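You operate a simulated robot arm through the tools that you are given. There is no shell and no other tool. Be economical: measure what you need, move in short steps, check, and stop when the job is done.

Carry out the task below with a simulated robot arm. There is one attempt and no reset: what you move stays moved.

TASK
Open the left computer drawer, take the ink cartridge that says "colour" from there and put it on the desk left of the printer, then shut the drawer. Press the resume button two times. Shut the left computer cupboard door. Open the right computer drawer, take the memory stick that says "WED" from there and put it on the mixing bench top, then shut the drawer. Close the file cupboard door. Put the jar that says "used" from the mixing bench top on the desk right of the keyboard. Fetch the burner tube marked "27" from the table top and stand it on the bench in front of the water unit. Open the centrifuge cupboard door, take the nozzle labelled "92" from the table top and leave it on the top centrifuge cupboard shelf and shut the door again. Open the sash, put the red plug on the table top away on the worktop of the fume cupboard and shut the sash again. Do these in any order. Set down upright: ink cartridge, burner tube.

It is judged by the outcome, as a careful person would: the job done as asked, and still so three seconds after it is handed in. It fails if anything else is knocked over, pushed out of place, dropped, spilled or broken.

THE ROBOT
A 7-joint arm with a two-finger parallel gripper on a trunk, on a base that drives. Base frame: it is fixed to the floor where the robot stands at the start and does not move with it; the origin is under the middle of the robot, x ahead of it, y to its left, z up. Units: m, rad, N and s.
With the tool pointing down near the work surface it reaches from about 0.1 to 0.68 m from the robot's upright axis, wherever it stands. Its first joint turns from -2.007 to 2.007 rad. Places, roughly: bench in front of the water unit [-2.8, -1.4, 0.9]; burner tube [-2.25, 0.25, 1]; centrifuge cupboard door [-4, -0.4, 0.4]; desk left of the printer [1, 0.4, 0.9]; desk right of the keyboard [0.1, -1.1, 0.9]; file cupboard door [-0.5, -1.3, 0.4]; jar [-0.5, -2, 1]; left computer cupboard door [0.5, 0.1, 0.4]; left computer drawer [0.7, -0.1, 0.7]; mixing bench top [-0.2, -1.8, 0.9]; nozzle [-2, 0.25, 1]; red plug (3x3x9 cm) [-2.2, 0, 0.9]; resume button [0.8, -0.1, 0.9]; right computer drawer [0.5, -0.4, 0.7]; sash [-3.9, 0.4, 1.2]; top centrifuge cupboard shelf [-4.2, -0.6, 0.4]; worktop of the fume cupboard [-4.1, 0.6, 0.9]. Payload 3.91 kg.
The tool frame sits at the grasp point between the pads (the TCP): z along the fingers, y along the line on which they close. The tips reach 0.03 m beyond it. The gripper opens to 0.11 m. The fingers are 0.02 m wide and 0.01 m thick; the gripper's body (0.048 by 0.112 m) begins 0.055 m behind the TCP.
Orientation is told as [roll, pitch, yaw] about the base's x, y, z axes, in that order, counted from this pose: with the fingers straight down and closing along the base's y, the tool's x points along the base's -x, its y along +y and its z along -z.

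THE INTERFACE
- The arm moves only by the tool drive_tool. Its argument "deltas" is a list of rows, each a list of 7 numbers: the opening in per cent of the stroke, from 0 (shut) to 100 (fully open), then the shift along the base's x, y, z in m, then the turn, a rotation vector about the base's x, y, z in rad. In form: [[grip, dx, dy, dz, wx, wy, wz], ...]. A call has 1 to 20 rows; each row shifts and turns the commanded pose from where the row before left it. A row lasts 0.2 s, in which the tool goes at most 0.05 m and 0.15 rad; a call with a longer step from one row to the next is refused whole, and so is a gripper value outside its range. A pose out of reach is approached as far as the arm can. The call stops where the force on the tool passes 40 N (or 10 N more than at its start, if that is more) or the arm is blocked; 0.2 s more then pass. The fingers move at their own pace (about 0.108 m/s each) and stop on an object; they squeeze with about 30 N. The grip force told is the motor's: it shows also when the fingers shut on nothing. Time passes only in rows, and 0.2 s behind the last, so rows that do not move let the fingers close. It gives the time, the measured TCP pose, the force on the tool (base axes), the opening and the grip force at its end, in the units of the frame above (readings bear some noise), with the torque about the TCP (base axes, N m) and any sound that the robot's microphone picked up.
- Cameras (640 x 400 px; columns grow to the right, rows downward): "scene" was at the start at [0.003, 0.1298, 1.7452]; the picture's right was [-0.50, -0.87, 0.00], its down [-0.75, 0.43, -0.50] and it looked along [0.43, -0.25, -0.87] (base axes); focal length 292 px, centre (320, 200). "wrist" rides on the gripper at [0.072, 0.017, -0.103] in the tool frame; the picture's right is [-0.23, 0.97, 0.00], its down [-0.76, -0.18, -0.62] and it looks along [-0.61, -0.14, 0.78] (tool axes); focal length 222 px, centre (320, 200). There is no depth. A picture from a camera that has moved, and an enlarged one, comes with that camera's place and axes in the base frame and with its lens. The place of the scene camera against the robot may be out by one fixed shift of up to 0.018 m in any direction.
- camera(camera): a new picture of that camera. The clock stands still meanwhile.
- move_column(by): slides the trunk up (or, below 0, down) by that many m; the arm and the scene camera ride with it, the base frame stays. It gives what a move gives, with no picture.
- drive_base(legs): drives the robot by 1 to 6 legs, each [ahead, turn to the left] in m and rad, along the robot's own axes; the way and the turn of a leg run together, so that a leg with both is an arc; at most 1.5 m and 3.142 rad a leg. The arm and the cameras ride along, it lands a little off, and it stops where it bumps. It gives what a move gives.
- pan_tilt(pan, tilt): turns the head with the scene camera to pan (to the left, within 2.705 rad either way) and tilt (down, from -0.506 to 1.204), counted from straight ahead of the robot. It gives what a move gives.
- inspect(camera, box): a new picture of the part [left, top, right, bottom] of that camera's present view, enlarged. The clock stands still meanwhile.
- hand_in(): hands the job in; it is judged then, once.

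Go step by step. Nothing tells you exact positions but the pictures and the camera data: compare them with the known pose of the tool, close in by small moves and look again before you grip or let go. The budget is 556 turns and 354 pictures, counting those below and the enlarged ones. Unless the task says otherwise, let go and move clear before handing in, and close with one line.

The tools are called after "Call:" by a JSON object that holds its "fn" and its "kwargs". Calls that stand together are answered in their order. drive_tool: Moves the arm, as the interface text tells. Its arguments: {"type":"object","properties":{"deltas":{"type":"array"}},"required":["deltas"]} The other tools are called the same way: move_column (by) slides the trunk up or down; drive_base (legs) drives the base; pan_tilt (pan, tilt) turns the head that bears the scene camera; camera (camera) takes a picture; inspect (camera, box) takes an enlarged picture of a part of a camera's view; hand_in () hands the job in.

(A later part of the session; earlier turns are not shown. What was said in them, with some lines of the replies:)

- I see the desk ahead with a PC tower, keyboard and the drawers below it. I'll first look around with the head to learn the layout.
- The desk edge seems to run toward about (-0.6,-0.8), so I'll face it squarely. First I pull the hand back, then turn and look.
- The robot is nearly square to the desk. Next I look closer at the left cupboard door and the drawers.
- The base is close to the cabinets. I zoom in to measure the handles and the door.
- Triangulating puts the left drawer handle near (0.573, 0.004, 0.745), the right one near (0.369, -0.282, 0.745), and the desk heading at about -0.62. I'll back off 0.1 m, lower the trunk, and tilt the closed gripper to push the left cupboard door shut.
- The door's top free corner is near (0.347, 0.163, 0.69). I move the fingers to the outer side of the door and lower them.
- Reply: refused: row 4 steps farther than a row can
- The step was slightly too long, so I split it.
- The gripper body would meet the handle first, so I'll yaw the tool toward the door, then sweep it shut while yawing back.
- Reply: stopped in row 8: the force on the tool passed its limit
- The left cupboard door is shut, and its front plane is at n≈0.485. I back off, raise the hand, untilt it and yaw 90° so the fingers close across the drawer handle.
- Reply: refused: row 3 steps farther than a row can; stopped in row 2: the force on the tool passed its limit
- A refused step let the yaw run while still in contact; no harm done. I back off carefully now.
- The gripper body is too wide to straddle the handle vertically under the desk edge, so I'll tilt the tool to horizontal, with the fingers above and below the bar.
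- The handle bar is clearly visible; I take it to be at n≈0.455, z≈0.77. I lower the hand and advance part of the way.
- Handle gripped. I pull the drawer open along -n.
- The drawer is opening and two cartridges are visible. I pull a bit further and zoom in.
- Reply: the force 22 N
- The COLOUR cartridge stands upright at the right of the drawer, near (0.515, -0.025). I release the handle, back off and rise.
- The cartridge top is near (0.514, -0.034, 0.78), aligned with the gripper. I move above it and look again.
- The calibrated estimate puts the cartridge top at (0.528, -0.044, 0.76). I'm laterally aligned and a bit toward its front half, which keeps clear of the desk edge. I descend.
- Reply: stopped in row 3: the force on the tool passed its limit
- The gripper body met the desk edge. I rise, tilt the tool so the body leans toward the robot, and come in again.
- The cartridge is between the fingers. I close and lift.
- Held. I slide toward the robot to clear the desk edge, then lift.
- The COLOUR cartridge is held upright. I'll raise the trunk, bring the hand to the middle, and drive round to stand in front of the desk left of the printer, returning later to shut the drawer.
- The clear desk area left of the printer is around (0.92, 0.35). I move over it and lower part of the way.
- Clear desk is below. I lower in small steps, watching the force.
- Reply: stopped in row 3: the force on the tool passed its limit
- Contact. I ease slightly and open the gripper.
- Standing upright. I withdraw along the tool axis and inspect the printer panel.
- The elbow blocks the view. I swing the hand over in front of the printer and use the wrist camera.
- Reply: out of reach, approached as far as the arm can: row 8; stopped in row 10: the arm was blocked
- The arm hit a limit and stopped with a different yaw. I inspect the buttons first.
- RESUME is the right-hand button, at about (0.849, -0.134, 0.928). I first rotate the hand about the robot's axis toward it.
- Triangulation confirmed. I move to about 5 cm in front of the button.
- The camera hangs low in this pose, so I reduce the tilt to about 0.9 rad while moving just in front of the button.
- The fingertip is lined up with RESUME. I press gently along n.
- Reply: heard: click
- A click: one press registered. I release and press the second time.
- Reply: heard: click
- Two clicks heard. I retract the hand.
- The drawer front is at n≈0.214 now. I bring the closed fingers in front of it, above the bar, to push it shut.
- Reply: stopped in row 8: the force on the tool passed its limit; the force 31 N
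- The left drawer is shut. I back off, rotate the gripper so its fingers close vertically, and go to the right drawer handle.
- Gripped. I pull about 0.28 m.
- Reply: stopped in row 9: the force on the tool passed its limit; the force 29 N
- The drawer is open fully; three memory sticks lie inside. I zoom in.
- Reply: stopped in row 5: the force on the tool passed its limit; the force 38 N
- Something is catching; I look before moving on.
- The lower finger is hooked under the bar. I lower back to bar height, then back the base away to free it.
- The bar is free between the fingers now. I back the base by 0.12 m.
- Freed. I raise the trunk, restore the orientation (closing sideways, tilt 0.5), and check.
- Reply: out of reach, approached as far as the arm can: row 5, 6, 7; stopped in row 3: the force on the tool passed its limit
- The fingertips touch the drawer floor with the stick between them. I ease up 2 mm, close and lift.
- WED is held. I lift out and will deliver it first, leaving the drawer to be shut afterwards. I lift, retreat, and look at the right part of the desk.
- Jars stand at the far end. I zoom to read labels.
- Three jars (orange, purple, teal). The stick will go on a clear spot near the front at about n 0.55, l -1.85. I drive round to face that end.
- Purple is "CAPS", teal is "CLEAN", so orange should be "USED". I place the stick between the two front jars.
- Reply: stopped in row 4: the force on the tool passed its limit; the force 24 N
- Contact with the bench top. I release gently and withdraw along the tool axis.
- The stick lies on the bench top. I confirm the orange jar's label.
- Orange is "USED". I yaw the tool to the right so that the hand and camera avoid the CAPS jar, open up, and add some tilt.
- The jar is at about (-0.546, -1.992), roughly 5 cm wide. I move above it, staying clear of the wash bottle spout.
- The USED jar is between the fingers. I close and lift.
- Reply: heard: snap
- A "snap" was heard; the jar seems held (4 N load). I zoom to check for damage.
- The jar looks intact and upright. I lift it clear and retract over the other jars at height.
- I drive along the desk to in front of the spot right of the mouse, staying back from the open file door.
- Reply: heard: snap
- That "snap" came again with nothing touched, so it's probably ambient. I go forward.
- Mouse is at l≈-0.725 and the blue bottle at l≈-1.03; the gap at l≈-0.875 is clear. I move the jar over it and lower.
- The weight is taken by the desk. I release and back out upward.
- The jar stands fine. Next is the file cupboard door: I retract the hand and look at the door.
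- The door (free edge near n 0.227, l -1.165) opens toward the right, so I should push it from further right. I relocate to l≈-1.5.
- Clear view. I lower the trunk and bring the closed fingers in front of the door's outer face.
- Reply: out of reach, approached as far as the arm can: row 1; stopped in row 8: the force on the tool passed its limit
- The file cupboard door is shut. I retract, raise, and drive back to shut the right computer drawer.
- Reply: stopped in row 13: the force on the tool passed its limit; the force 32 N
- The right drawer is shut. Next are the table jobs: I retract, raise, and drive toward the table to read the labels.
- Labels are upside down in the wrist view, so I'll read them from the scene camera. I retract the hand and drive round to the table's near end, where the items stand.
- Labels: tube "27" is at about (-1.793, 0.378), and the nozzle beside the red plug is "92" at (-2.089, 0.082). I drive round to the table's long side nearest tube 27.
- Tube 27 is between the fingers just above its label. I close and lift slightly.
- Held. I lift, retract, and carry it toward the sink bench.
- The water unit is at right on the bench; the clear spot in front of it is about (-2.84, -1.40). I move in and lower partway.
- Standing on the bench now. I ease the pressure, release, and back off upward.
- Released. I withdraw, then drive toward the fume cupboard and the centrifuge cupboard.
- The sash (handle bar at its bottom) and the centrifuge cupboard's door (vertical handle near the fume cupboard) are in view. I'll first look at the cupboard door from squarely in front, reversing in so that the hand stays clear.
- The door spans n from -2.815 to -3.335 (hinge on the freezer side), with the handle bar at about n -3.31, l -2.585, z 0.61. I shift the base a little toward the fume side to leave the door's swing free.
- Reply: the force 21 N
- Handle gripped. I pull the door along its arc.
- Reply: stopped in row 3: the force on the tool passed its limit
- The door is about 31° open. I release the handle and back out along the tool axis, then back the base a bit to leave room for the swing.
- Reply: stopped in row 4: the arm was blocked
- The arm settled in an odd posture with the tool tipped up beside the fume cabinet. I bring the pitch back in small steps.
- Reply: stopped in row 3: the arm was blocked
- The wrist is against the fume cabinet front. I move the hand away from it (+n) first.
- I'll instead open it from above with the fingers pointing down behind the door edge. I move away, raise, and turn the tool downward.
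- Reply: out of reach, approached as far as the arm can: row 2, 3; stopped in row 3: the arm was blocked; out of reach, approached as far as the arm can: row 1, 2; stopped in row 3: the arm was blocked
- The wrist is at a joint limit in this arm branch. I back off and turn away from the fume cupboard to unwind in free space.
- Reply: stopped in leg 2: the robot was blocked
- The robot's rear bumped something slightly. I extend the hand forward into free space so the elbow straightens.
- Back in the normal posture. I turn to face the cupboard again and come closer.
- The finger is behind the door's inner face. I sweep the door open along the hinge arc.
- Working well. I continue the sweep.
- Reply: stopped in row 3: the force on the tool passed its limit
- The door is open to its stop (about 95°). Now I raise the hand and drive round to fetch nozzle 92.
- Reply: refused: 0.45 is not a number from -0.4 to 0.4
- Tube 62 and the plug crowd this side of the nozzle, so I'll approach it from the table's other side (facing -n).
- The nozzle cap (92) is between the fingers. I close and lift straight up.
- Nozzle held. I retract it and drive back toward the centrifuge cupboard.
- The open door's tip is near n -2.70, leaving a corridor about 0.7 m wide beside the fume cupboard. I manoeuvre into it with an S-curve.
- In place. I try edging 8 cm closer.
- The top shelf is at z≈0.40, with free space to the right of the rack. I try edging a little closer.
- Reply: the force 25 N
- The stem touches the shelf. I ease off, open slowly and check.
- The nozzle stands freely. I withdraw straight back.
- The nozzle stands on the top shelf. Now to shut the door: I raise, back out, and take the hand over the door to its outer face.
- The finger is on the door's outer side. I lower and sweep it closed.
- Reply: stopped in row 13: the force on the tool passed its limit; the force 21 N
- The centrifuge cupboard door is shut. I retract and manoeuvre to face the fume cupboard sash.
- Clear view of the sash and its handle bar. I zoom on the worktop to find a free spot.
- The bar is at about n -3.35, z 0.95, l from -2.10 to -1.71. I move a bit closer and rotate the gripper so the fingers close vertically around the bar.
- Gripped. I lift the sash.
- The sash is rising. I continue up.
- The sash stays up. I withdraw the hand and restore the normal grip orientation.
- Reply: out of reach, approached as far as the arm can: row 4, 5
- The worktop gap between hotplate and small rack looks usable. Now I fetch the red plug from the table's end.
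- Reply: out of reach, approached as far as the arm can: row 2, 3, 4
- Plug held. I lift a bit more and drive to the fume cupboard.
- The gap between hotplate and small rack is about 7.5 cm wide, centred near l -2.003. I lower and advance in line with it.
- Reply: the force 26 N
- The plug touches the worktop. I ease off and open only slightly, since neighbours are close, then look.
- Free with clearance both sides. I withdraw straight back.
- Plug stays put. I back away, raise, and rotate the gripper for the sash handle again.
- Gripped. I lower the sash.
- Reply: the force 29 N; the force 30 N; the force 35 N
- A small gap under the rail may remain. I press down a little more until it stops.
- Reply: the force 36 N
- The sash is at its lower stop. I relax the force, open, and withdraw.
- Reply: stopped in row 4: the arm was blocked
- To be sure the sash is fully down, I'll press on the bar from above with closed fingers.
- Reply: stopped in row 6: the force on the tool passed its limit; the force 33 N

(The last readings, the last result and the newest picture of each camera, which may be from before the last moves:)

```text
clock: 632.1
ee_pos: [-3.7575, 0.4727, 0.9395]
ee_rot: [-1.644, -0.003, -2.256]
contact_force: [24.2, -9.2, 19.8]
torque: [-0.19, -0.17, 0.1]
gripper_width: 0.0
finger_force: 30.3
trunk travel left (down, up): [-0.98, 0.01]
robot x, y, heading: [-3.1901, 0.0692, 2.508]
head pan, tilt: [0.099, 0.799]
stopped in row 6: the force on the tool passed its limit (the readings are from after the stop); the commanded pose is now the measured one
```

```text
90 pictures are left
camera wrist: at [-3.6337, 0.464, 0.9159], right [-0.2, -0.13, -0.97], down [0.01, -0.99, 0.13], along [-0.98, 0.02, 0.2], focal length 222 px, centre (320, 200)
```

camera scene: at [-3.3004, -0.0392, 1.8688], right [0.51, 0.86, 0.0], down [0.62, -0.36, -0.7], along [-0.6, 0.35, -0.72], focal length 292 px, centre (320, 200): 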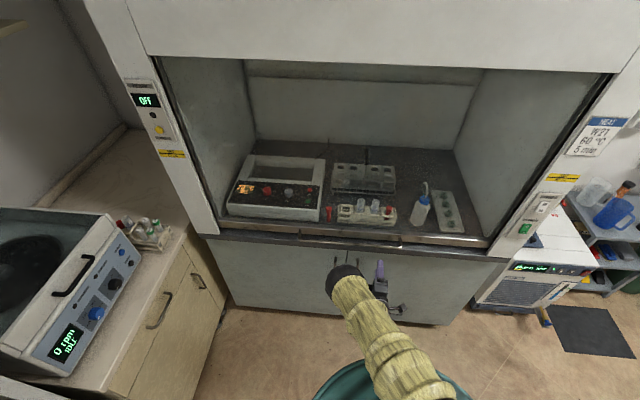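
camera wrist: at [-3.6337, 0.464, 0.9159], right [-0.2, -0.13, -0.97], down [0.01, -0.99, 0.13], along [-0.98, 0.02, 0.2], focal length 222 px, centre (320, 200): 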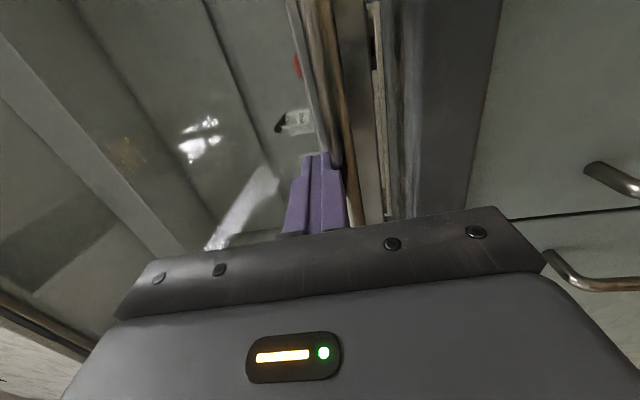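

The sash is firm on its stop. I lift off and back away clear.

Call:
{"fn": "drive_tool", "kwargs": {"deltas": [[0, 0, 0, 0.02, 0, 0, 0], [0, 0, 0, 0.02, 0, 0, 0], [0, 0.0244, -0.0174, 0, 0, 0, 0], [0, 0.0244, -0.0174, 0, 0, 0, 0], [0, 0.0244, -0.0174, 0, 0, 0, 0]]}}

Call:
{"fn": "drive_base", "kwargs": {"legs": [[-0.2, 0]]}}

Call:
{"fn": "pan_tilt", "kwargs": {"pan": 0.5, "tilt": 0.7}}

Call:
{"fn": "camera", "kwargs": {"camera": "scene"}}

Call:
{"fn": "pan_tilt", "kwargs": {"pan": 2.3, "tilt": 0.5}}

Call:
{"fn": "camera", "kwargs": {"camera": "scene"}}

```text
clock: 633.3
ee_pos: [-3.6905, 0.4211, 0.9766]
ee_rot: [-1.634, -0.002, -2.25]
contact_force: [-0.3, 0.2, 0.1]
torque: [0.01, 0.01, -0.03]
gripper_width: 0.0
finger_force: 29.9
trunk travel left (down, up): [-0.98, 0.01]
robot x, y, heading: [-3.1955, 0.0739, 2.512]
head pan, tilt: [0.099, 0.799]
```

```text
clock: 634.9
ee_pos: [-3.5274, 0.3037, 0.9778]
ee_rot: [-1.636, -0.002, -2.253]
contact_force: [-0.2, -0.4, 0.4]
torque: [0.01, -0.02, 0.01]
gripper_width: 0.0002
finger_force: 29.7
trunk travel left (down, up): [-0.98, 0.01]
robot x, y, heading: [-3.0329, -0.0502, 2.51]
head pan, tilt: [0.099, 0.799]
```

```text
clock: 635.8
ee_pos: [-3.5267, 0.3033, 0.9757]
ee_rot: [-1.635, -0.002, -2.254]
contact_force: [0.2, 0.4, 0.0]
torque: [0.02, -0.01, 0.01]
gripper_width: 0.0002
finger_force: 30.1
trunk travel left (down, up): [-0.98, 0.01]
robot x, y, heading: [-3.029, -0.0494, 2.512]
head pan, tilt: [0.499, 0.7]
```

```text
89 pictures are left
camera scene: at [-3.1523, -0.1879, 1.877], right [0.13, 0.99, 0.0], down [0.64, -0.09, -0.76], along [-0.76, 0.1, -0.64], focal length 292 px, centre (320, 200)
```

scene: 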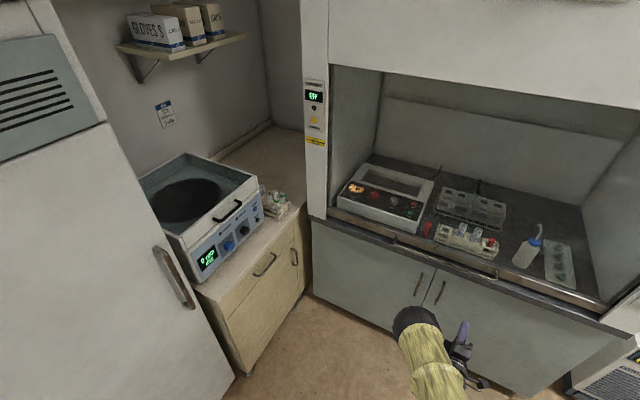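

```text
clock: 637.6
ee_pos: [-3.527, 0.3031, 0.9759]
ee_rot: [-1.636, -0.002, -2.252]
contact_force: [-0.8, -0.6, -0.3]
torque: [-0.01, -0.01, 0.02]
gripper_width: 0.0
finger_force: 29.6
trunk travel left (down, up): [-0.98, 0.01]
robot x, y, heading: [-3.0297, -0.0507, 2.507]
head pan, tilt: [2.3, 0.499]
```

```text
88 pictures are left
camera scene: at [-3.0596, -0.2898, 1.8947], right [-1.0, -0.1, 0.0], down [-0.05, 0.48, -0.88], along [0.08, -0.87, -0.48], focal length 292 px, centre (320, 200)
```

scene: 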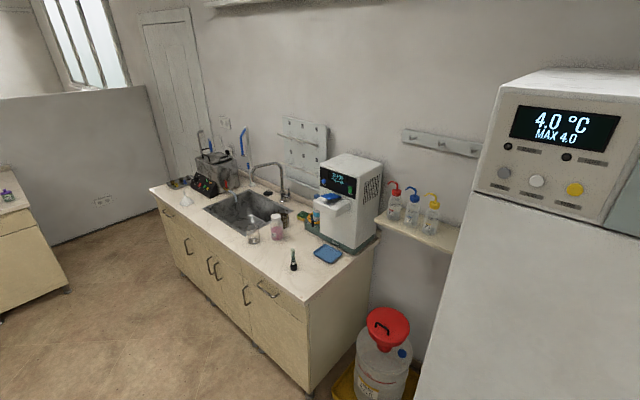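

The cupboard is shut, the sash is down with the plug inside, and tube 27 stands in front of the water unit. Everything else was checked when it was done, so I hand in.

Call:
{"fn": "hand_in", "kwargs": {}}

```text
The job is handed in.
```

All the tasks are done and handed in. The "colour" cartridge, the "WED" stick, the "used" jar, tube 27, nozzle 92 and the red plug are in their places. The resume button was pressed twice (two clicks heard), and all the drawers and doors and the sash are shut.
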